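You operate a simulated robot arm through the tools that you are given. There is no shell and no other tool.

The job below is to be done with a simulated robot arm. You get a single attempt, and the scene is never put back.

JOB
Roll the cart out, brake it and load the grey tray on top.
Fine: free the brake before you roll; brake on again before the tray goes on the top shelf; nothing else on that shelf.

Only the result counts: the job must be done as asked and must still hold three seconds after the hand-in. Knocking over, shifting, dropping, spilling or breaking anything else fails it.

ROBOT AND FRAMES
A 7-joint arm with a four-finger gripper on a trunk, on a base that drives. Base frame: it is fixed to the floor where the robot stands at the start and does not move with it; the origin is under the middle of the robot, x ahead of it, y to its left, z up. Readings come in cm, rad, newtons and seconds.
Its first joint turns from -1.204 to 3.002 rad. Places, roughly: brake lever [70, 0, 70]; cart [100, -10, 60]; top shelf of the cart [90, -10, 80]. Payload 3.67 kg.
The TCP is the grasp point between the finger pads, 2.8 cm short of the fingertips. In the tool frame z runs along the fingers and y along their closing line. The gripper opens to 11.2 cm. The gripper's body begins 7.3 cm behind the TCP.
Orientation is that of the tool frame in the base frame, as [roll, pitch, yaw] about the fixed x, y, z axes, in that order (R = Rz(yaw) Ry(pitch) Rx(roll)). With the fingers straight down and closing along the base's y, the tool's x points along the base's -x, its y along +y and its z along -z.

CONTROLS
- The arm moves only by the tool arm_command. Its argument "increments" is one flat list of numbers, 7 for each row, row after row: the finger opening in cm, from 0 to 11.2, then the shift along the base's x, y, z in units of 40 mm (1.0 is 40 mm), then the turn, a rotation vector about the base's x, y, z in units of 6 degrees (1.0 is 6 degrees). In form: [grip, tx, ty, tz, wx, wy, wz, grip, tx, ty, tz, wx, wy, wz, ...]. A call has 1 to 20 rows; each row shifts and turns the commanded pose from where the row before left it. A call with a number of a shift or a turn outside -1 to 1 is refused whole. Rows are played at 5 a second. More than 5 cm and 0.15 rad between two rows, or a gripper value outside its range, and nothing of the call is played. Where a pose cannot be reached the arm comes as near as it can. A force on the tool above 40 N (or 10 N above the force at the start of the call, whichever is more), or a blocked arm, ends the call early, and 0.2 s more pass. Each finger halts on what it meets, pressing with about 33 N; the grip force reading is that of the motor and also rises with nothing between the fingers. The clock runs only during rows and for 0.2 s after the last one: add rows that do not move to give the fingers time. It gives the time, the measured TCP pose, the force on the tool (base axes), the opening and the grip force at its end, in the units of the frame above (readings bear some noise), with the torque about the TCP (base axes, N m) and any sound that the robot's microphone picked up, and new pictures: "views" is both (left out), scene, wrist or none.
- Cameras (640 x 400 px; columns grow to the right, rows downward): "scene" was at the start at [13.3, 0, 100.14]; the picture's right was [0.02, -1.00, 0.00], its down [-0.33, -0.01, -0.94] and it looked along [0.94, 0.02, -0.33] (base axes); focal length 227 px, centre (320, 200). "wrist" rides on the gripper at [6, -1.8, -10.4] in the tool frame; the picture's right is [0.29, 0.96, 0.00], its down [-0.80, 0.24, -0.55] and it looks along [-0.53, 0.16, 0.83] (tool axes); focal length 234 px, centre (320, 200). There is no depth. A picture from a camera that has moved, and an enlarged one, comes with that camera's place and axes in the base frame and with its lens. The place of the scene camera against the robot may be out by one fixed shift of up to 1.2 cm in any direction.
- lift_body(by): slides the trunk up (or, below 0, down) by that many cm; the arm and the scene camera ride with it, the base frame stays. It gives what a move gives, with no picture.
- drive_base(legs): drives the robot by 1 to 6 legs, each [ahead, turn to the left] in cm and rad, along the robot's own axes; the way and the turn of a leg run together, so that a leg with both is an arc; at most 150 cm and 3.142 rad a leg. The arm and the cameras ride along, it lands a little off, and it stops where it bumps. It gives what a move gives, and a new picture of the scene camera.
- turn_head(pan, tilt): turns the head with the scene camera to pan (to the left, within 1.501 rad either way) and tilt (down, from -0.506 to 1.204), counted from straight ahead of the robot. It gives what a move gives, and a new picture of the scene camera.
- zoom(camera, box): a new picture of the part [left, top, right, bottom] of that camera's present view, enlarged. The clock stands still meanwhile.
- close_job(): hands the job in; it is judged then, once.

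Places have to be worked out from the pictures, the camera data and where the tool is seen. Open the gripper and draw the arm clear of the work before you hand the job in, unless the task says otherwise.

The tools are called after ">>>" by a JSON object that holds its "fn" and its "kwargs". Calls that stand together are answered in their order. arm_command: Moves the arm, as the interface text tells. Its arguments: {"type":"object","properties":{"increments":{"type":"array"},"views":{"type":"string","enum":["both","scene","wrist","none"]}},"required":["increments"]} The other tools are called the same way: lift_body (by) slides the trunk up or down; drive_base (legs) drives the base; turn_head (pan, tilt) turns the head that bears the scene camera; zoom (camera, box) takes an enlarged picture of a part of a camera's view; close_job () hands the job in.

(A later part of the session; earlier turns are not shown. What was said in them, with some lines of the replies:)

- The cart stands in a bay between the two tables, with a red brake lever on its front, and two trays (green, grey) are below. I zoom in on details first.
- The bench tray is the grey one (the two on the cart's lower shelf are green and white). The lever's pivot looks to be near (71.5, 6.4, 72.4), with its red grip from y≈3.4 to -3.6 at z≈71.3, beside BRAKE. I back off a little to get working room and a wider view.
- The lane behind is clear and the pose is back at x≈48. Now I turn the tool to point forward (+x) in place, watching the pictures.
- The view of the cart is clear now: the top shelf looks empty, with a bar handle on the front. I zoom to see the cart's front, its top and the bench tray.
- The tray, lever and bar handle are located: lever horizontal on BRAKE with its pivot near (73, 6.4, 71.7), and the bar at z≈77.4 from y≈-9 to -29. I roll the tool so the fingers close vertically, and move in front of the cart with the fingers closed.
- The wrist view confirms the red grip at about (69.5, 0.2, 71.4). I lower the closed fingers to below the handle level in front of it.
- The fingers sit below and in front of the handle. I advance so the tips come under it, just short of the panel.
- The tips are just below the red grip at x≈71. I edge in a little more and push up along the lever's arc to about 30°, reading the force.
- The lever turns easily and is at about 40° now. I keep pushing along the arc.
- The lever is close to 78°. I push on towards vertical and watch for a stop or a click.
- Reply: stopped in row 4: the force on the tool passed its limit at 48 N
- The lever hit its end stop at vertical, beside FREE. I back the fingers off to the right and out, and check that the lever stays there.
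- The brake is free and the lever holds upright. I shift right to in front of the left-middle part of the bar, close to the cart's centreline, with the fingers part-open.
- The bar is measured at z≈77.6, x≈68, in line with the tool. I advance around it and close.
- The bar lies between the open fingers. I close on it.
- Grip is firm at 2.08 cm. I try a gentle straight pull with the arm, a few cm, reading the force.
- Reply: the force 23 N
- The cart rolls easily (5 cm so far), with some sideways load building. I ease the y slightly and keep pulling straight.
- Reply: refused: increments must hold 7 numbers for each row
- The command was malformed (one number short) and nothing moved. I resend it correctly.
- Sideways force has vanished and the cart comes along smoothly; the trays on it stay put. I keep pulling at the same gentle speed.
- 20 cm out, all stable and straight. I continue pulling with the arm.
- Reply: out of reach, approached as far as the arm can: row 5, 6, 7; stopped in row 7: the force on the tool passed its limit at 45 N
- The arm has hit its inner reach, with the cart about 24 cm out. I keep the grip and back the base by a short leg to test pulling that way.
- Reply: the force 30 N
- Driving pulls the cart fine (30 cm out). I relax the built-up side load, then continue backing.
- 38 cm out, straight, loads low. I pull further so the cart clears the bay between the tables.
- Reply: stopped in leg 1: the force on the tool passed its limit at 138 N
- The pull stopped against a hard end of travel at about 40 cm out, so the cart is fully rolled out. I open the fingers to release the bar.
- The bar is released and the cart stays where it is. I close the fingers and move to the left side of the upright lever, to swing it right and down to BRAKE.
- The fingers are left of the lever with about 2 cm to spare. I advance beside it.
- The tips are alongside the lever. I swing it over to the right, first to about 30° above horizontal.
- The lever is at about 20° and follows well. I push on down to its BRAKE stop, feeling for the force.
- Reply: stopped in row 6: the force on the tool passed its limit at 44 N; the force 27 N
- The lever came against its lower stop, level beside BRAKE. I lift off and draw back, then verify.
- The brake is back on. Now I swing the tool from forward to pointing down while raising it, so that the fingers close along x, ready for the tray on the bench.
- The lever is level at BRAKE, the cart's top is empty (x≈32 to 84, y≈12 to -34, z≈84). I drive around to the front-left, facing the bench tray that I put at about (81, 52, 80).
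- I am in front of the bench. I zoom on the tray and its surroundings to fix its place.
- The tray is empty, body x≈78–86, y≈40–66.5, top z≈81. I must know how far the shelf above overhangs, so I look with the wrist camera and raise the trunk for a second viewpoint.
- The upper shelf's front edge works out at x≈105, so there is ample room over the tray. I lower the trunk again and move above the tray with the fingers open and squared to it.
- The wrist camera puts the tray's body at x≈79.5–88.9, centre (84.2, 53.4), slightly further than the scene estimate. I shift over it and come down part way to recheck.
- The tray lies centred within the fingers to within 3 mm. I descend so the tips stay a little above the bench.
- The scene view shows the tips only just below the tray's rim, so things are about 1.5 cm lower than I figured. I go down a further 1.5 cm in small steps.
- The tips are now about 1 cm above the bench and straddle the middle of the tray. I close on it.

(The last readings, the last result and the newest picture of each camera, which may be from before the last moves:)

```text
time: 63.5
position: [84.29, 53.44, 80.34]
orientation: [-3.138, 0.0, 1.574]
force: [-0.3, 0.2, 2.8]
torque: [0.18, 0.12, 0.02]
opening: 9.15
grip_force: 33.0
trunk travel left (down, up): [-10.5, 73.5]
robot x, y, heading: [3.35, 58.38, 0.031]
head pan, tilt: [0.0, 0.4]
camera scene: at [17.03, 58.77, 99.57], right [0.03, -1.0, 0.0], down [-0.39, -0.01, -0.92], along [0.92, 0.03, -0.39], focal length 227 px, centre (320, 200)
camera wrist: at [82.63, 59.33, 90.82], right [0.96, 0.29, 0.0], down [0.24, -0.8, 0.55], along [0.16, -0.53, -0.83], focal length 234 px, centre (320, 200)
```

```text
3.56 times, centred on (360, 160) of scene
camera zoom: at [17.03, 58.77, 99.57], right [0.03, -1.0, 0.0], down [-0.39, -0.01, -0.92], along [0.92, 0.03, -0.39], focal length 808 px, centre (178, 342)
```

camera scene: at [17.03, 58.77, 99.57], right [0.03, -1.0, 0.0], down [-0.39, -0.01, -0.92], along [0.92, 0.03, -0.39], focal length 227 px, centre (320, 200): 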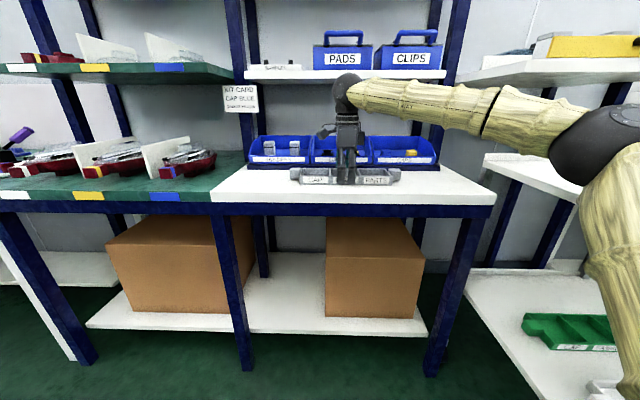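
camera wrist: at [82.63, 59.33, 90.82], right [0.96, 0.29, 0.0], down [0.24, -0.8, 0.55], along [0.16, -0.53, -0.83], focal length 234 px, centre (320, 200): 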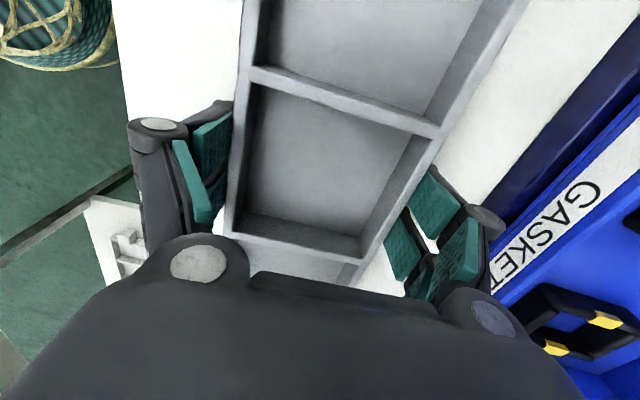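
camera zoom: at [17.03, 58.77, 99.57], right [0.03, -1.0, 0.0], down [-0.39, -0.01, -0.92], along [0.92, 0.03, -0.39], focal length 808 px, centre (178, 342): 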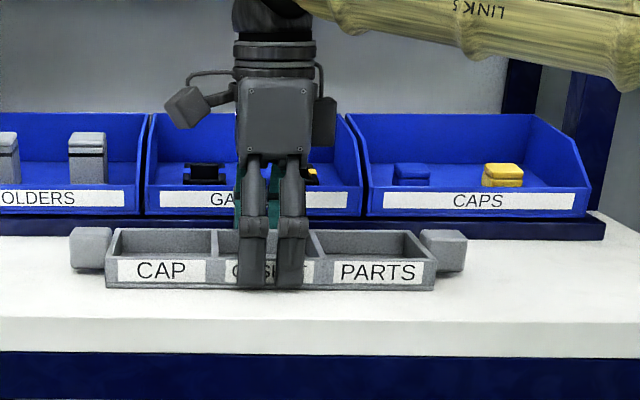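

Grip is firm at 9.15 cm (the tray's width). I lift slowly and check that it hangs level.

>>> {"fn": "arm_command", "kwargs": {"increments": [4, 0, 0, 0.1, 0, 0, 0, 4, 0, 0, 0.15, 0, 0, 0, 4, 0, 0, 0.25, 0, 0, 0, 4, 0, 0, 0.3, 0, 0, 0, 4, 0, 0, 0.2, 0, 0, 0, 4, 0, 0, 0, 0, 0, 0]}}

>>> {"fn": "zoom", "kwargs": {"camera": "scene", "box": [270, 110, 450, 210]}}

```text
time: 64.9
position: [84.36, 53.52, 84.22]
orientation: [-3.138, -0.001, 1.574]
force: [0.8, -0.1, 0.0]
torque: [0.02, -0.01, -0.01]
opening: 3.96
grip_force: 0.1
trunk travel left (down, up): [-10.5, 73.5]
robot x, y, heading: [3.84, 58.43, 0.032]
head pan, tilt: [0.0, 0.4]
camera scene: at [17.04, 58.77, 99.57], right [0.03, -1.0, 0.0], down [-0.39, -0.01, -0.92], along [0.92, 0.03, -0.39], focal length 227 px, centre (320, 200)
camera wrist: at [82.68, 59.28, 94.7], right [0.96, 0.29, 0.0], down [0.24, -0.8, 0.55], along [0.16, -0.53, -0.83], focal length 234 px, centre (320, 200)
```

scene: 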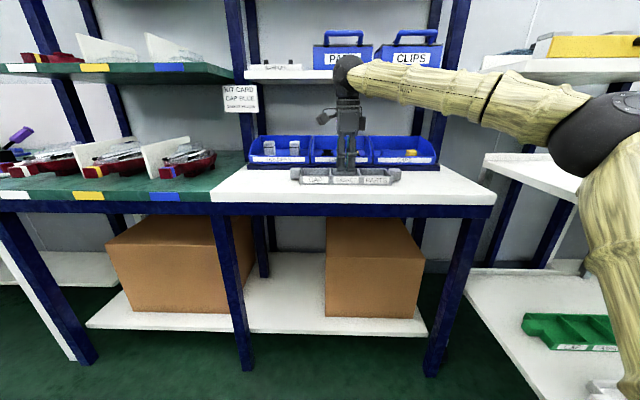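
wrist: 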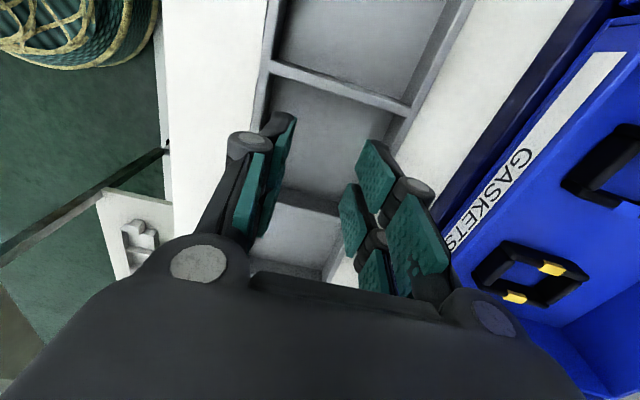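

```text
3.56 times, centred on (360, 160) of scene
camera zoom: at [17.04, 58.77, 99.57], right [0.03, -1.0, 0.0], down [-0.39, -0.01, -0.92], along [0.92, 0.03, -0.39], focal length 808 px, centre (178, 342)
```

zoom: 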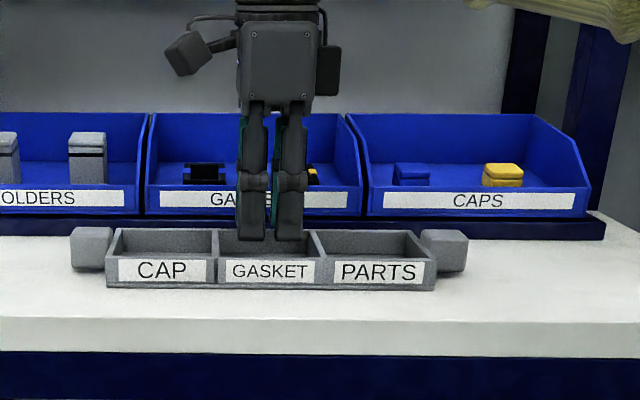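

The tray slipped out and stayed on the bench unharmed; the grip was too weak with the target at 4 cm. I reopen above it and look again before a deeper grip with full closing.

>>> {"fn": "arm_command", "kwargs": {"increments": [11.2, 0, 0, 0.2, 0, 0, 0, 11.2, 0, 0, 0, 0, 0, 0, 11.2, 0, 0, 0, 0, 0, 0], "views": "wrist"}}

>>> {"fn": "zoom", "kwargs": {"camera": "scene", "box": [280, 150, 420, 200]}}

>>> {"fn": "zoom", "kwargs": {"camera": "wrist", "box": [200, 0, 520, 200]}}

```text
time: 65.7
position: [84.45, 53.39, 85.02]
orientation: [-3.137, 0.001, 1.573]
force: [0.1, -0.3, -0.4]
torque: [-0.02, 0.01, 0.03]
opening: 11.19
grip_force: 0.0
trunk travel left (down, up): [-10.5, 73.5]
robot x, y, heading: [3.74, 58.13, 0.035]
head pan, tilt: [0.0, 0.4]
camera wrist: at [82.67, 59.31, 95.5], right [0.96, 0.29, 0.0], down [0.24, -0.8, 0.55], along [0.16, -0.53, -0.83], focal length 234 px, centre (320, 200)
```

wrist: 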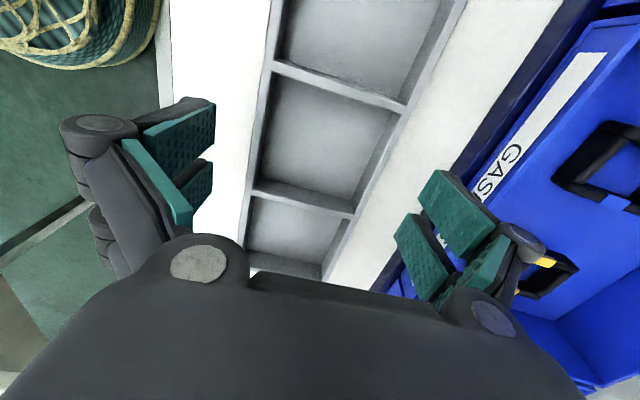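

```text
4.57 times, centred on (350, 175) of scene
camera zoom: at [17.04, 58.77, 99.57], right [0.03, -1.0, 0.0], down [-0.39, -0.01, -0.92], along [0.92, 0.03, -0.39], focal length 1039 px, centre (183, 314)
```

zoom: 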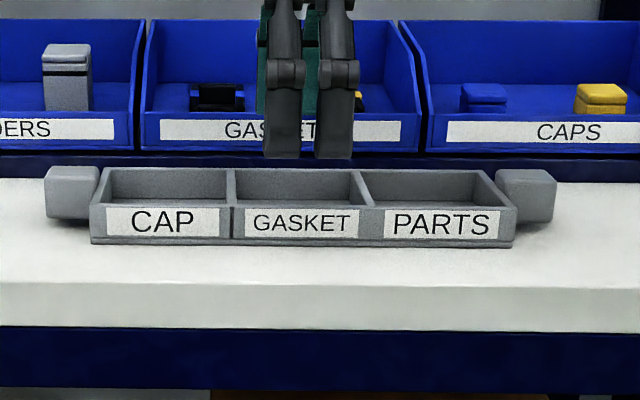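

```text
2.00 times, centred on (360, 100) of wrist
camera zoom: at [82.67, 59.31, 95.5], right [0.96, 0.29, 0.0], down [0.24, -0.8, 0.55], along [0.16, -0.53, -0.83], focal length 468 px, centre (240, 400)
```

zoom: 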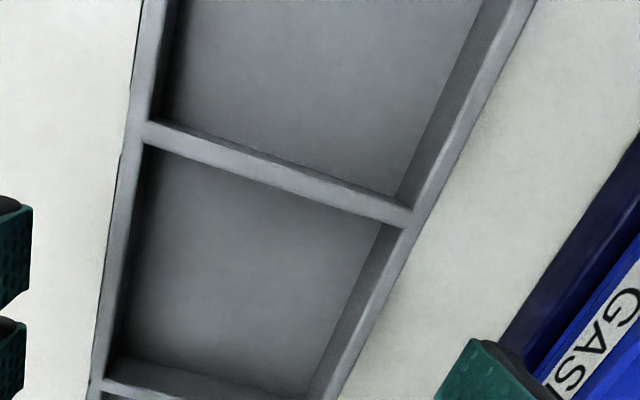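

The tray is undisturbed and squarely between the fingers. I descend to just above the bench, then close with full force.

>>> {"fn": "arm_command", "kwargs": {"increments": [11.2, -0.02, 0, -0.45, 0, 0, 0, 11.2, 0, 0, -0.4, 0, 0, 0, 11.2, 0, 0, -0.25, 0, 0, 0, 11.2, 0, 0, -0.12, 0, 0, 0, 9.6, 0, 0, 0, 0, 0, 0, 8.5, 0, 0, 0, 0, 0, 0, 4, 0, 0, 0, 0, 0, 0, 0, 0, 0, 0, 0, 0, 0, 0, 0, 0, 0, 0, 0, 0, 0, 0, 0, 0, 0, 0]}}

>>> {"fn": "zoom", "kwargs": {"camera": "scene", "box": [300, 140, 400, 200]}}

```text
refused: increments must hold 7 numbers for each row
```

```text
6.40 times, centred on (350, 170) of scene
camera zoom: at [17.04, 58.77, 99.57], right [0.03, -1.0, 0.0], down [-0.39, -0.01, -0.92], along [0.92, 0.03, -0.39], focal length 1455 px, centre (128, 392)
```

zoom: 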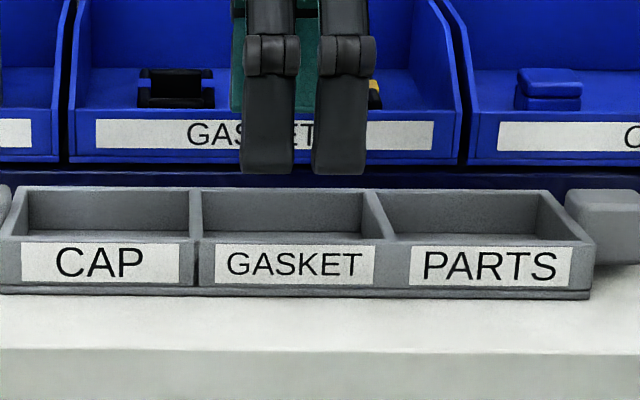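

The list had a stray number, so nothing moved. I resend with clean rows.

>>> {"fn": "arm_command", "kwargs": {"increments": [11.2, -0.02, 0, -0.45, 0, 0, 0, 11.2, 0, 0, -0.4, 0, 0, 0, 11.2, 0, 0, -0.25, 0, 0, 0, 11.2, 0, 0, -0.12, 0, 0, 0, 9.6, 0, 0, 0, 0, 0, 0, 8.5, 0, 0, 0, 0, 0, 0, 4, 0, 0, 0, 0, 0, 0, 0, 0, 0, 0, 0, 0, 0, 0, 0, 0, 0, 0, 0, 0]}}

>>> {"fn": "zoom", "kwargs": {"camera": "scene", "box": [300, 140, 400, 200]}}

```text
time: 67.7
position: [84.29, 53.43, 80.25]
orientation: [-3.138, 0.002, 1.573]
force: [1.0, -1.0, 0.9]
torque: [-0.05, -0.2, -0.02]
opening: 9.18
grip_force: 32.7
trunk travel left (down, up): [-10.5, 73.5]
robot x, y, heading: [3.89, 58.61, 0.031]
head pan, tilt: [0.0, 0.4]
camera scene: at [17.04, 58.77, 99.57], right [0.03, -1.0, 0.0], down [-0.39, -0.01, -0.92], along [0.92, 0.03, -0.39], focal length 227 px, centre (320, 200)
camera wrist: at [82.59, 59.39, 90.7], right [0.96, 0.29, 0.0], down [0.24, -0.8, 0.55], along [0.16, -0.53, -0.83], focal length 234 px, centre (320, 200)
```

scene: 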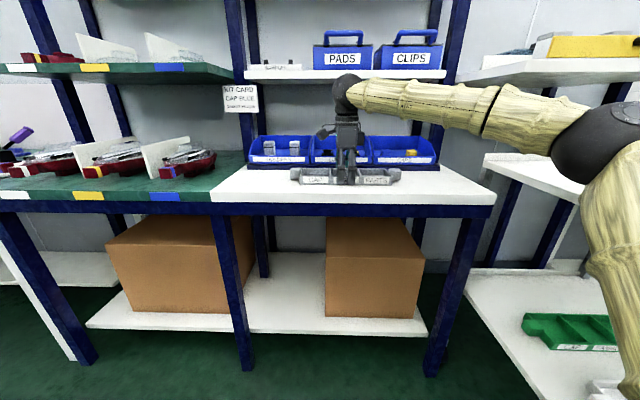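
wrist: 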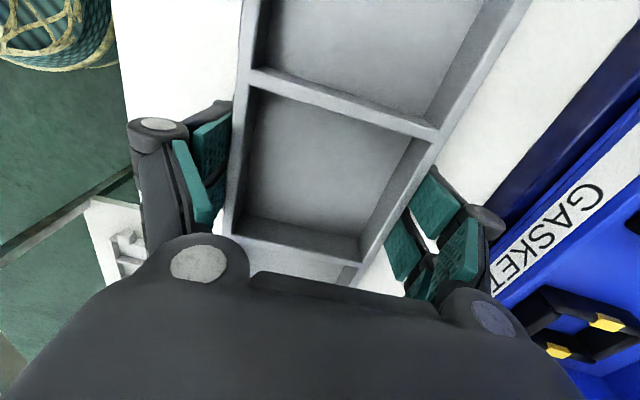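

```text
6.40 times, centred on (350, 170) of scene
camera zoom: at [17.04, 58.77, 99.57], right [0.03, -1.0, 0.0], down [-0.39, -0.01, -0.92], along [0.92, 0.03, -0.39], focal length 1455 px, centre (128, 392)
```

zoom: 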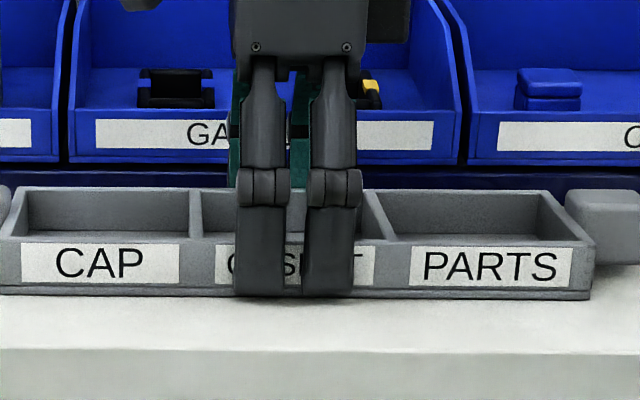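

Closed again at 9.18 cm with the tips almost on the bench. I lift by only a few mm and read the load.

>>> {"fn": "arm_command", "kwargs": {"increments": [0, 0, 0, 0.03, 0, 0, 0, 0, 0, 0, 0.03, 0, 0, 0, 0, 0, 0, 0.03, 0, 0, 0, 0, 0, 0, 0.03, 0, 0, 0], "views": "none"}}

>>> {"fn": "zoom", "kwargs": {"camera": "scene", "box": [300, 140, 400, 200]}}

```text
time: 68.7
position: [84.37, 53.58, 80.74]
orientation: [-3.137, 0.0, 1.572]
force: [-0.2, -0.5, -2.6]
torque: [-0.01, -0.03, -0.02]
opening: 9.17
grip_force: 33.2
trunk travel left (down, up): [-10.5, 73.5]
robot x, y, heading: [4.26, 58.62, 0.034]
head pan, tilt: [0.0, 0.4]
```

```text
6.40 times, centred on (350, 170) of scene
camera zoom: at [17.06, 58.77, 99.56], right [0.03, -1.0, 0.0], down [-0.39, -0.01, -0.92], along [0.92, 0.03, -0.39], focal length 1455 px, centre (128, 392)
```

zoom: 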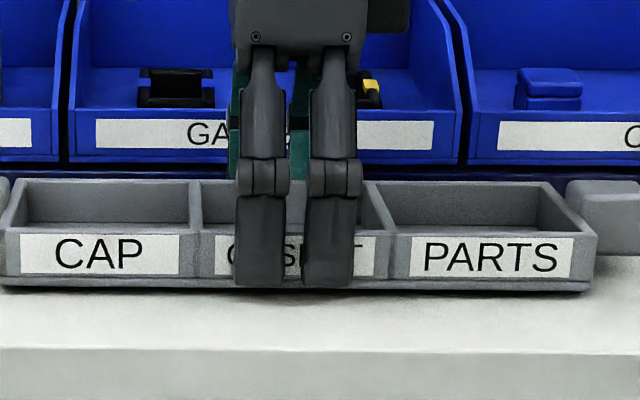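

The tray has come up with the fingers (about 5 mm, load ~2.6 N). I continue lifting gently.

>>> {"fn": "arm_command", "kwargs": {"increments": [0, 0, 0, 0.06, 0, 0, 0, 0, 0, 0, 0.1, 0, 0, 0, 0, 0, 0, 0.15, 0, 0, 0, 0, 0, 0, 0.2, 0, 0, 0, 0, 0, 0, 0.2, 0, 0, 0, 0, 0, 0, 0.15, 0, 0, 0, 0, 0, 0, 0.1, 0, 0, 0]}}

>>> {"fn": "zoom", "kwargs": {"camera": "scene", "box": [270, 110, 450, 210]}}

```text
time: 70.3
position: [84.46, 53.48, 84.48]
orientation: [-3.135, 0.0, 1.573]
force: [-0.6, 0.2, -2.4]
torque: [0.0, 0.02, 0.01]
opening: 9.22
grip_force: 32.9
trunk travel left (down, up): [-10.5, 73.5]
robot x, y, heading: [3.85, 58.52, 0.03]
head pan, tilt: [0.0, 0.4]
camera scene: at [17.06, 58.77, 99.56], right [0.03, -1.0, 0.0], down [-0.39, -0.01, -0.92], along [0.92, 0.03, -0.39], focal length 227 px, centre (320, 200)
camera wrist: at [82.67, 59.39, 94.97], right [0.96, 0.29, 0.0], down [0.24, -0.8, 0.55], along [0.16, -0.53, -0.83], focal length 234 px, centre (320, 200)
```

scene: 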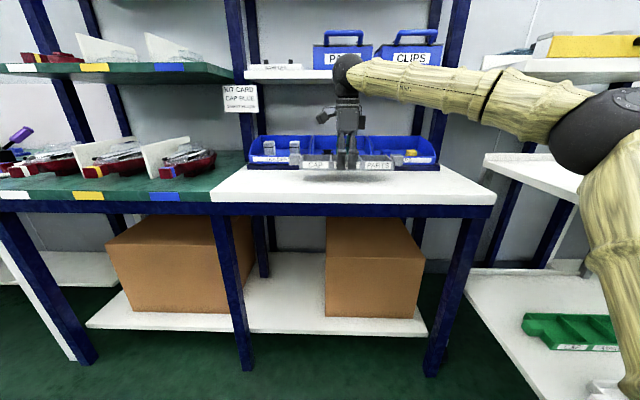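
wrist: 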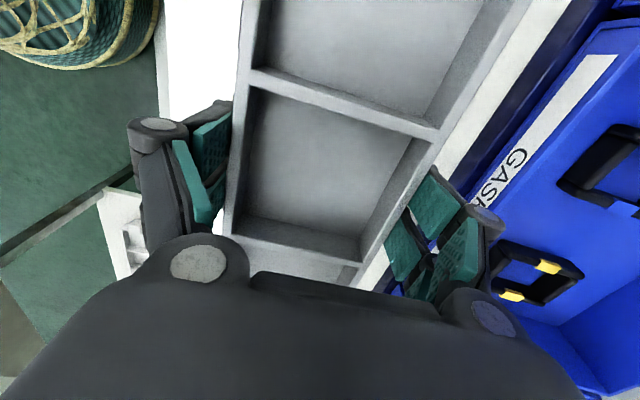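

```text
3.56 times, centred on (360, 160) of scene
camera zoom: at [17.06, 58.77, 99.56], right [0.03, -1.0, 0.0], down [-0.39, -0.01, -0.92], along [0.92, 0.03, -0.39], focal length 808 px, centre (178, 342)
```

zoom: 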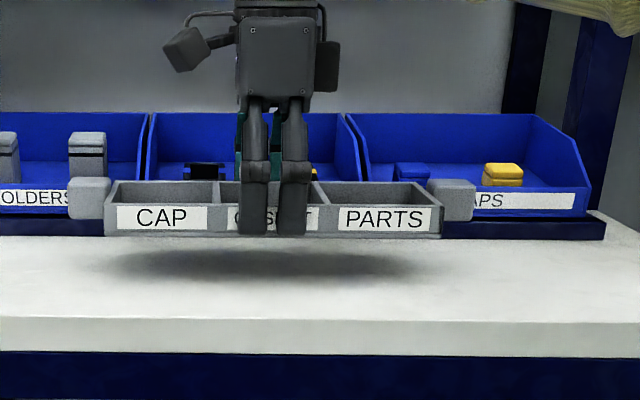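

The tray hangs level and secure. I raise it further and draw it back from the bench.

>>> {"fn": "arm_command", "kwargs": {"increments": [0, 0, 0, 0.3, 0, 0, 0, 0, 0, 0, 0.5, 0, 0, 0, 0, -0.2, 0, 0.5, 0, 0, 0, 0, -0.4, 0, 0.5, 0, 0, 0, 0, -0.5, 0, 0.5, 0, 0, 0, 0, -0.6, 0, 0.4, 0, 0, 0, 0, -0.6, 0, 0.2, 0, 0, 0, 0, -0.6, 0, 0, 0, 0, 0, 0, -0.6, 0, 0, 0, 0, 0, 0, -0.6, 0, 0, 0, 0, 0, 0, -0.5, 0, 0, 0, 0, 0, 0, -0.3, 0, 0, 0, 0, 0]}}

```text
time: 72.9
position: [64.71, 53.3, 96.15]
orientation: [-3.136, -0.001, 1.573]
force: [0.3, -0.5, -2.8]
torque: [-0.01, 0.02, 0.0]
opening: 9.2
grip_force: 32.9
trunk travel left (down, up): [-10.5, 73.5]
robot x, y, heading: [3.68, 58.13, 0.028]
head pan, tilt: [0.0, 0.4]
camera scene: at [17.05, 58.77, 99.57], right [0.03, -1.0, 0.0], down [-0.39, -0.01, -0.92], along [0.92, 0.03, -0.39], focal length 227 px, centre (320, 200)
camera wrist: at [62.88, 59.19, 106.7], right [0.96, 0.29, 0.0], down [0.24, -0.8, 0.55], along [0.16, -0.53, -0.83], focal length 234 px, centre (320, 200)
```

scene: 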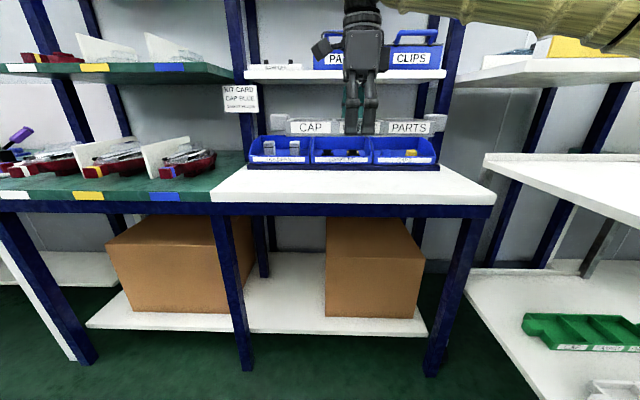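
wrist: 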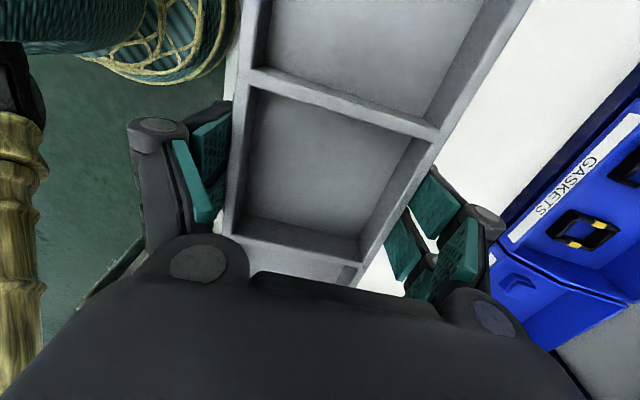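

The tray is held steady. I back off 25 cm and turn right towards the cart.

>>> {"fn": "drive_base", "kwargs": {"legs": [[-25, 0], [0, -0.75]]}}

```text
time: 76.8
position: [19.32, 12.28, 96.22]
orientation: [-3.136, 0.001, 0.817]
force: [-0.1, 0.1, -3.2]
torque: [0.03, -0.02, -0.02]
opening: 9.18
grip_force: 33.1
trunk travel left (down, up): [-10.5, 73.5]
robot x, y, heading: [-21.06, 57.78, -0.723]
head pan, tilt: [0.0, 0.4]
camera scene: at [-11.74, 48.09, 99.56], right [-0.66, -0.75, 0.0], down [-0.29, 0.26, -0.92], along [0.69, -0.61, -0.39], focal length 227 px, centre (320, 200)
```

scene: 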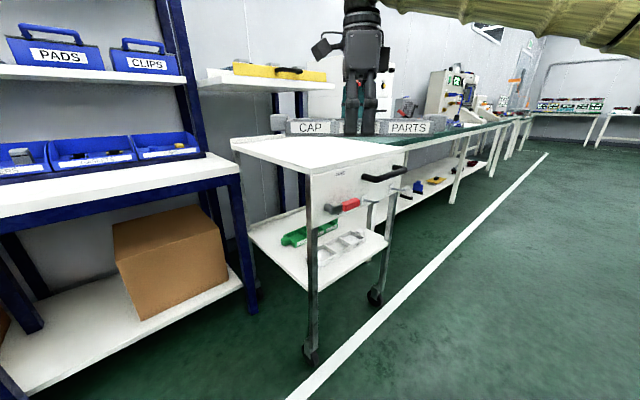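

The path to the cart is free and the tray (bottom near z=93) clears the cart top (≈83). I drive ahead 30 cm.

>>> {"fn": "drive_base", "kwargs": {"legs": [[30, 0]]}}

>>> {"fn": "zoom", "kwargs": {"camera": "wrist", "box": [0, 0, 640, 400]}}

```text
time: 78.8
position: [42.14, -7.67, 96.09]
orientation: [-3.137, -0.001, 0.821]
force: [-0.2, 0.5, -3.1]
torque: [0.0, -0.03, -0.04]
opening: 9.21
grip_force: 33.5
trunk travel left (down, up): [-10.5, 73.5]
robot x, y, heading: [1.82, 37.75, -0.727]
head pan, tilt: [0.0, 0.4]
camera scene: at [10.98, 28.02, 99.56], right [-0.66, -0.75, 0.0], down [-0.29, 0.26, -0.92], along [0.69, -0.61, -0.39], focal length 227 px, centre (320, 200)
```

scene: 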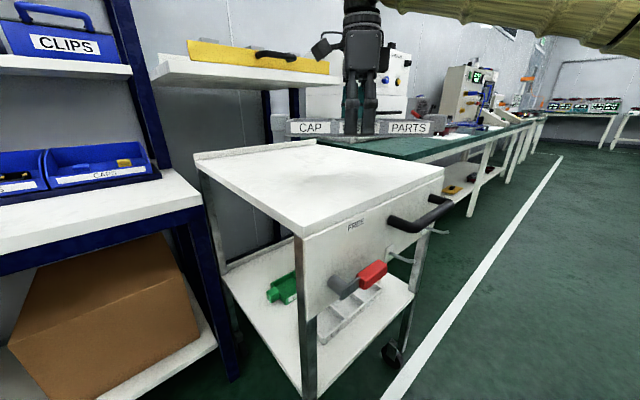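

```text
1.00 times, centred on (320, 200) of wrist (not enlarged: the box is as wide or as high as the picture)
camera zoom: at [44.99, -2.24, 106.68], right [0.9, -0.44, 0.0], down [-0.37, -0.75, 0.55], along [-0.25, -0.49, -0.83], focal length 234 px, centre (320, 200)
```

zoom: 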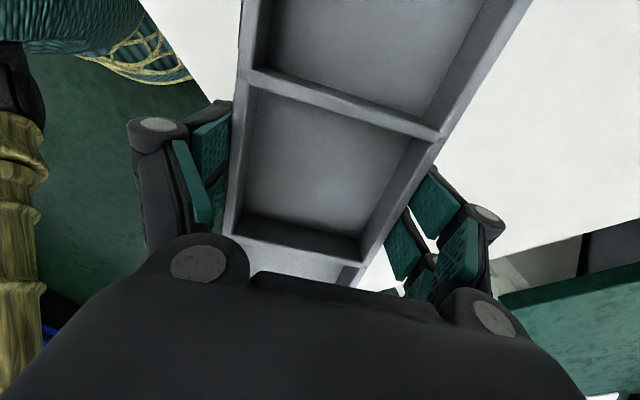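

The tray is now over the cart's front part. I move it to above the middle of the shelf, about (58, -12), and come down to just above it.

>>> {"fn": "arm_command", "kwargs": {"increments": [0, 0.3, -0.08, 0, 0, 0, 0, 0, 0.55, -0.15, 0, 0, 0, 0, 0, 0.6, -0.16, 0, 0, 0, 0, 0, 0.6, -0.16, 0, 0, 0, 0, 0, 0.6, -0.16, 0, 0, 0, 0, 0, 0.6, -0.16, -0.1, 0, 0, 0, 0, 0.5, -0.15, -0.3, 0, 0, 0, 0, 0.2, -0.05, -0.4, 0, 0, 0, 0, 0, 0, -0.4, 0, 0, 0, 0, 0, 0, -0.4, 0, 0, 0, 0, 0, 0, -0.2, 0, 0, 0]}}

>>> {"fn": "zoom", "kwargs": {"camera": "scene", "box": [180, 60, 480, 250]}}

```text
time: 81.2
position: [57.98, -12.03, 88.98]
orientation: [-3.136, 0.001, 0.819]
force: [-0.3, -0.3, -3.7]
torque: [0.01, 0.0, 0.03]
opening: 9.18
grip_force: 33.5
trunk travel left (down, up): [-10.5, 73.5]
robot x, y, heading: [1.16, 37.65, -0.724]
head pan, tilt: [0.0, 0.4]
camera scene: at [11.0, 28.01, 99.56], right [-0.66, -0.75, 0.0], down [-0.29, 0.26, -0.92], along [0.69, -0.61, -0.39], focal length 227 px, centre (320, 200)
camera wrist: at [60.8, -6.56, 99.46], right [0.9, -0.44, 0.0], down [-0.37, -0.75, 0.55], along [-0.25, -0.49, -0.83], focal length 234 px, centre (320, 200)
```

scene: 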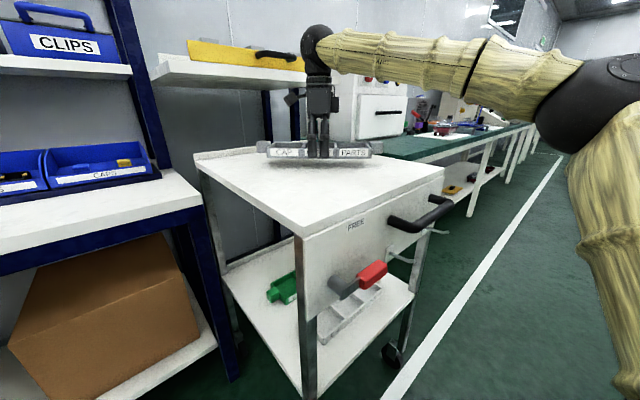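
wrist: 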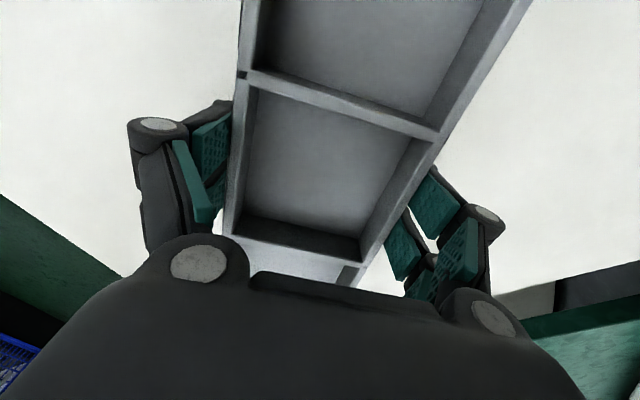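

```text
2.11 times, centred on (330, 155) of scene
camera zoom: at [11.0, 28.01, 99.56], right [-0.66, -0.75, 0.0], down [-0.29, 0.26, -0.92], along [0.69, -0.61, -0.39], focal length 479 px, centre (299, 295)
```

zoom: 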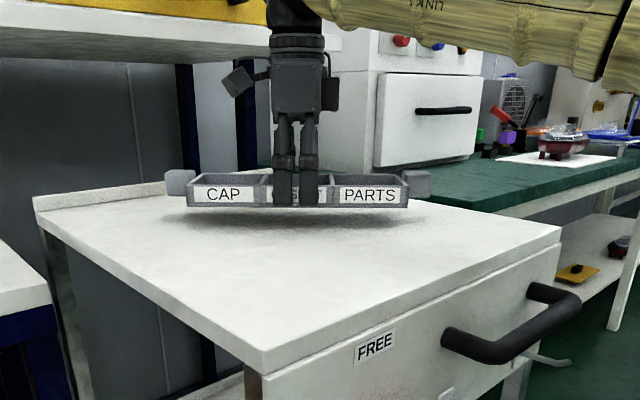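

The tray is well inside the shelf's edges with its shadow just below. I lower in small steps until contact is felt.

>>> {"fn": "arm_command", "kwargs": {"increments": [0, 0, 0, -0.12, 0, 0, 0, 0, 0, 0, -0.12, 0, 0, 0, 0, 0, 0, -0.12, 0, 0, 0, 0, 0, 0, -0.05, 0, 0, 0, 0, 0, 0, -0.05, 0, 0, 0], "views": "none"}}

>>> {"fn": "zoom", "kwargs": {"camera": "scene", "box": [240, 110, 400, 190]}}

```text
time: 82.4
position: [58.06, -12.05, 87.1]
orientation: [-3.137, 0.0, 0.821]
force: [0.1, 0.0, -2.3]
torque: [0.03, 0.04, 0.01]
opening: 9.2
grip_force: 32.6
trunk travel left (down, up): [-10.5, 73.5]
robot x, y, heading: [1.3, 37.61, -0.723]
head pan, tilt: [0.0, 0.4]
```

```text
4.00 times, centred on (320, 150) of scene
camera zoom: at [10.99, 28.02, 99.56], right [-0.66, -0.75, 0.0], down [-0.29, 0.26, -0.92], along [0.69, -0.61, -0.39], focal length 909 px, centre (320, 400)
```

zoom: 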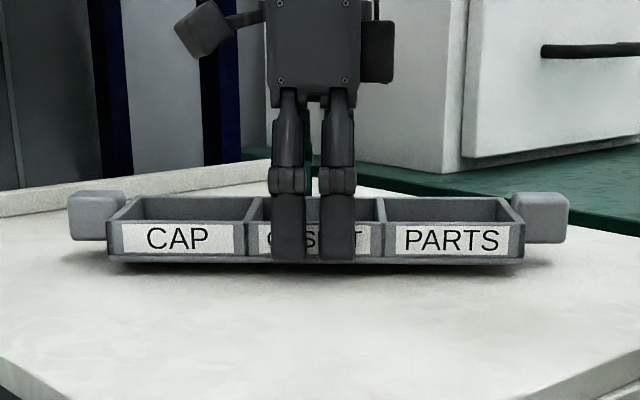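

The tray floats about 1 cm or less above the shelf. I go on in 2 mm steps.

>>> {"fn": "arm_command", "kwargs": {"increments": [0, 0, 0, -0.05, 0, 0, 0, 0, 0, 0, -0.05, 0, 0, 0, 0, 0, 0, -0.05, 0, 0, 0], "views": "none"}}

>>> {"fn": "zoom", "kwargs": {"camera": "scene", "box": [240, 110, 400, 190]}}

```text
time: 83.2
position: [57.89, -11.96, 86.6]
orientation: [-3.137, 0.0, 0.821]
force: [-0.1, 0.0, -1.8]
torque: [0.01, 0.04, -0.04]
opening: 9.19
grip_force: 33.0
trunk travel left (down, up): [-10.5, 73.5]
robot x, y, heading: [1.53, 37.57, -0.717]
head pan, tilt: [0.0, 0.4]
```

```text
4.00 times, centred on (320, 150) of scene
camera zoom: at [10.99, 28.02, 99.56], right [-0.66, -0.75, 0.0], down [-0.29, 0.26, -0.92], along [0.69, -0.61, -0.39], focal length 909 px, centre (320, 400)
```

zoom: 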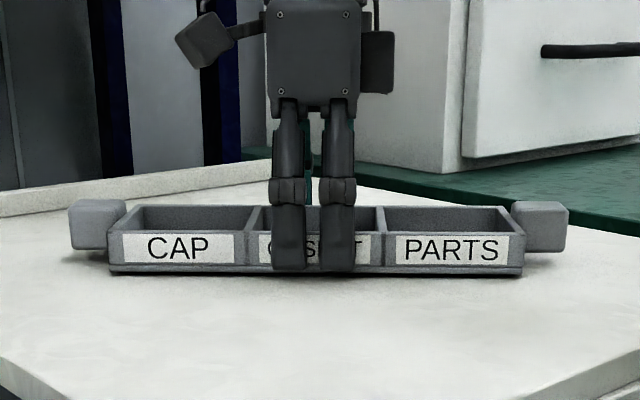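

Almost touching. I continue with 1 mm steps.

>>> {"fn": "arm_command", "kwargs": {"increments": [0, 0, 0, -0.03, 0, 0, 0, 0, 0, 0, -0.03, 0, 0, 0, 0, 0, 0, -0.02, 0, 0, 0], "views": "none"}}

>>> {"fn": "zoom", "kwargs": {"camera": "scene", "box": [240, 110, 400, 190]}}

```text
time: 84.0
position: [58.05, -11.94, 86.15]
orientation: [-3.137, 0.0, 0.821]
force: [-0.3, -0.9, -3.5]
torque: [-0.04, 0.02, 0.0]
opening: 9.17
grip_force: 33.0
trunk travel left (down, up): [-10.5, 73.5]
robot x, y, heading: [1.66, 37.56, -0.72]
head pan, tilt: [0.0, 0.4]
```

```text
4.00 times, centred on (320, 150) of scene
camera zoom: at [10.99, 28.02, 99.57], right [-0.66, -0.75, 0.0], down [-0.29, 0.26, -0.92], along [0.69, -0.61, -0.39], focal length 909 px, centre (320, 400)
```

zoom: 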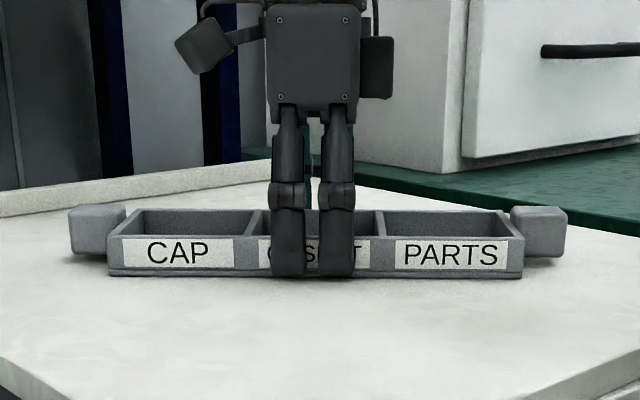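

Still bearing the tray's weight, so no contact yet. I keep lowering in 1 mm steps.

>>> {"fn": "arm_command", "kwargs": {"increments": [0, 0, 0, -0.03, 0, 0, 0, 0, 0, 0, -0.03, 0, 0, 0, 0, 0, 0, -0.02, 0, 0, 0], "views": "none"}}

>>> {"fn": "zoom", "kwargs": {"camera": "scene", "box": [240, 110, 400, 190]}}

```text
time: 84.8
position: [57.99, -11.84, 86.14]
orientation: [-3.137, -0.003, 0.818]
force: [6.9, -3.5, 23.2]
torque: [-0.19, -0.32, 0.18]
opening: 9.21
grip_force: 32.9
trunk travel left (down, up): [-10.5, 73.5]
robot x, y, heading: [1.43, 37.63, -0.725]
head pan, tilt: [0.0, 0.4]
```

```text
4.00 times, centred on (320, 150) of scene
camera zoom: at [10.93, 28.09, 99.61], right [-0.66, -0.75, 0.0], down [-0.29, 0.26, -0.92], along [0.69, -0.61, -0.39], focal length 909 px, centre (320, 400)
```

zoom: 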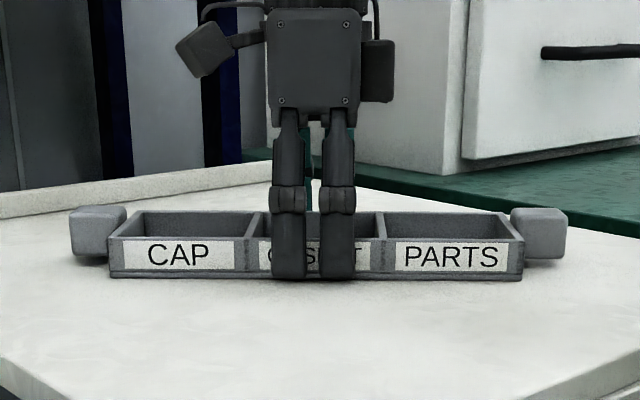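

Contact: 23 N upward, the tray rests on the shelf. I ease the pressure by 1.5 mm and open the fingers.

>>> {"fn": "arm_command", "kwargs": {"increments": [0, 0, 0, 0.04, 0, 0, 0, 9.4, 0, 0, 0, 0, 0, 0, 9.8, 0, 0, 0, 0, 0, 0, 10.5, 0, 0, 0, 0, 0, 0, 11.2, 0, 0, 0, 0, 0, 0, 11.2, 0, 0, 0, 0, 0, 0]}}

>>> {"fn": "zoom", "kwargs": {"camera": "scene", "box": [240, 110, 400, 190]}}

```text
time: 86.2
position: [58.0, -12.02, 86.16]
orientation: [-3.135, -0.001, 0.821]
force: [0.4, -0.8, -0.1]
torque: [-0.02, -0.02, 0.01]
opening: 11.21
grip_force: 0.1
trunk travel left (down, up): [-10.5, 73.5]
robot x, y, heading: [1.51, 37.76, -0.723]
head pan, tilt: [0.0, 0.4]
camera scene: at [10.98, 28.03, 99.57], right [-0.66, -0.75, 0.0], down [-0.29, 0.26, -0.92], along [0.69, -0.61, -0.39], focal length 227 px, centre (320, 200)
camera wrist: at [60.76, -6.49, 96.52], right [0.9, -0.44, 0.0], down [-0.37, -0.75, 0.55], along [-0.25, -0.49, -0.83], focal length 234 px, centre (320, 200)
```

scene: 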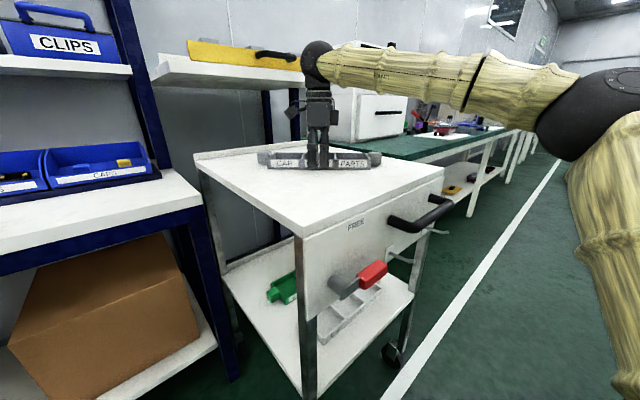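
wrist: 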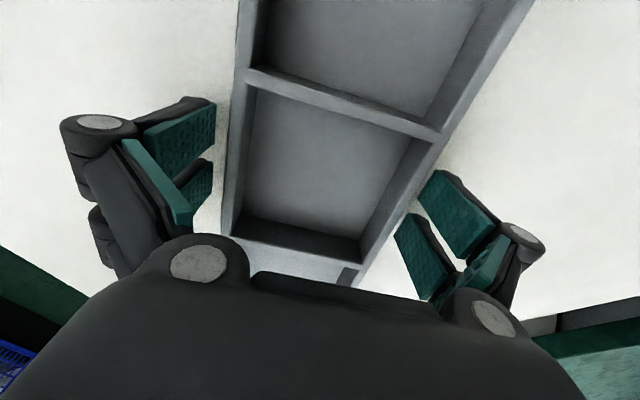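

```text
4.00 times, centred on (320, 150) of scene
camera zoom: at [10.98, 28.03, 99.57], right [-0.66, -0.75, 0.0], down [-0.29, 0.26, -0.92], along [0.69, -0.61, -0.39], focal length 909 px, centre (320, 400)
```

zoom: 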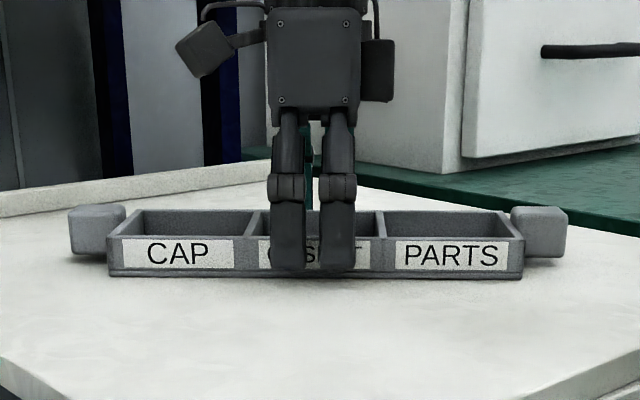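

The tray rests on the shelf, released. I raise straight up, then draw the arm back from the cart.

>>> {"fn": "arm_command", "kwargs": {"increments": [11.2, 0, 0, 0.3, 0, 0, 0, 11.2, 0, 0, 0.6, 0, 0, 0, 11.2, 0, 0, 0.8, 0, 0, 0, 11.2, 0, 0, 0.8, 0, 0, 0, 11.2, 0, 0, 0.8, 0, 0, 0, 11.2, -0.6, 0.5, 0.3, 0, 0, 0, 11.2, -0.6, 0.5, 0, 0, 0, 0, 11.2, -0.6, 0.5, 0, 0, 0, 0]}}

>>> {"fn": "drive_base", "kwargs": {"legs": [[-30, 0]]}}

>>> {"fn": "zoom", "kwargs": {"camera": "scene", "box": [200, 100, 460, 370]}}

```text
time: 88.0
position: [51.0, -5.8, 100.48]
orientation: [-3.136, 0.0, 0.82]
force: [0.4, -1.0, -0.2]
torque: [-0.01, 0.02, 0.02]
opening: 11.21
grip_force: 0.1
trunk travel left (down, up): [-10.5, 73.5]
robot x, y, heading: [1.3, 37.57, -0.721]
head pan, tilt: [0.0, 0.4]
camera scene: at [11.0, 28.03, 99.57], right [-0.66, -0.75, 0.0], down [-0.29, 0.26, -0.92], along [0.69, -0.61, -0.39], focal length 227 px, centre (320, 200)
camera wrist: at [53.79, -0.39, 110.95], right [0.9, -0.44, 0.0], down [-0.37, -0.75, 0.55], along [-0.25, -0.49, -0.83], focal length 234 px, centre (320, 200)
```

scene: 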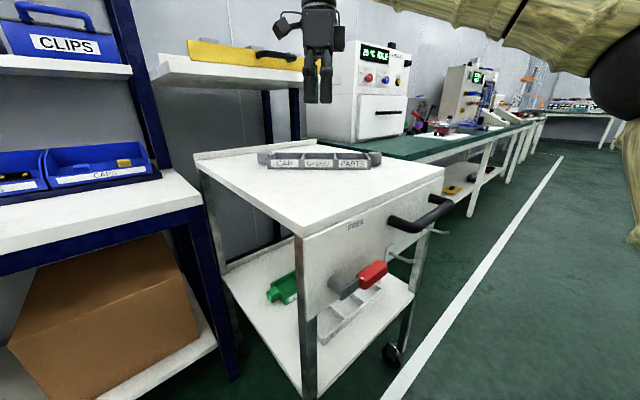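
wrist: 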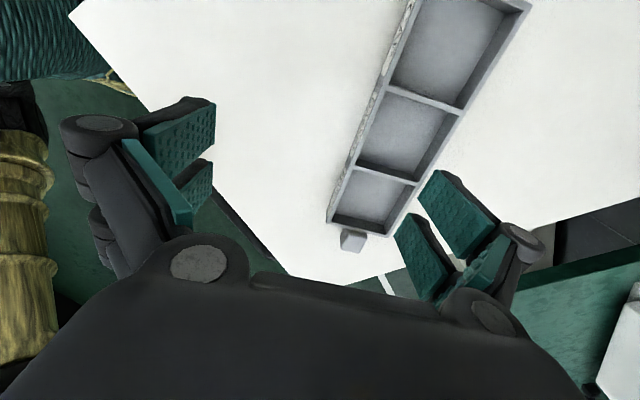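

```text
time: 90.1
position: [27.96, 14.06, 100.46]
orientation: [-3.136, 0.002, 0.812]
force: [0.0, -0.8, -0.6]
torque: [-0.03, 0.03, 0.0]
opening: 11.21
grip_force: 0.1
trunk travel left (down, up): [-10.5, 73.5]
robot x, y, heading: [-21.35, 57.82, -0.73]
head pan, tilt: [0.0, 0.4]
camera scene: at [-11.73, 48.09, 99.57], right [-0.67, -0.75, 0.0], down [-0.29, 0.26, -0.92], along [0.69, -0.61, -0.39], focal length 227 px, centre (320, 200)
```

scene: 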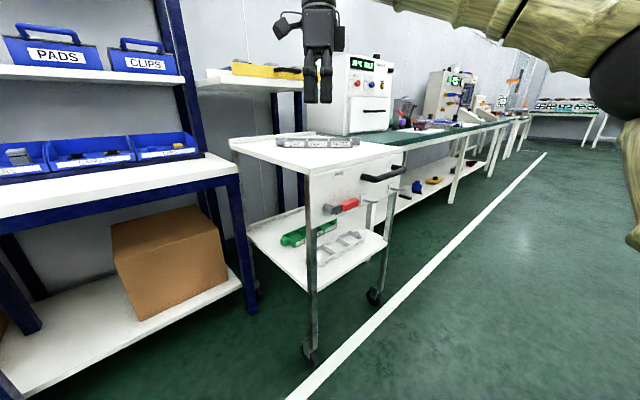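

```text
1.48 times, centred on (330, 235) of scene
camera zoom: at [-11.73, 48.09, 99.57], right [-0.67, -0.75, 0.0], down [-0.29, 0.26, -0.92], along [0.69, -0.61, -0.39], focal length 337 px, centre (305, 148)
```

zoom: 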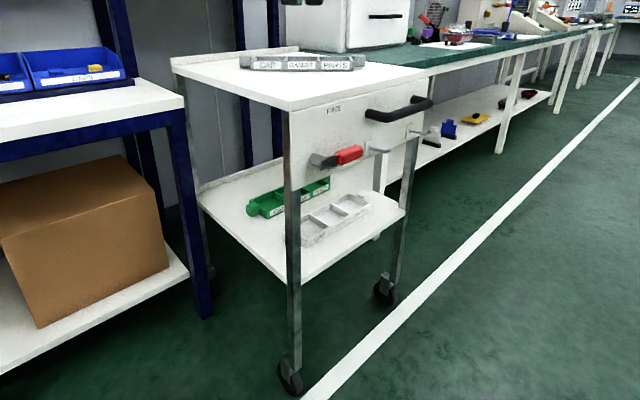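

The tray sits alone on the top shelf, the lever is level on BRAKE, the cart is out, and the arm is clear with the gripper open. I hand the job in.

>>> {"fn": "close_job", "kwargs": {}}

```text
The job is handed in.
```

The cart is rolled out, braked, and loaded with the grey tray on its top shelf. I've handed the job in but haven't seen a verdict.

- **Brake off:** I swung the lever up to its stop beside FREE before moving the cart.
- **Roll out:** I pulled the cart by its bar handle about 40 cm. It then stopped hard, which I took as the end of its travel. The rear of its top shelf is still about 15 cm behind the bench's front edge, but clear of the shelf above.
- **Brake on:** I pushed the lever back down to its stop beside BRAKE before fetching the tray.
- **Tray:** I took the grey tray from the bench and set it near the middle of the top shelf, turned at an angle to the cart. Nothing else is on that shelf.

My first grip on the tray slipped, and it stayed on the bench without moving. The second grip held. The green and white trays on the cart's lower shelf look undisturbed. The gripper is open, and the robot has backed away from the cart.
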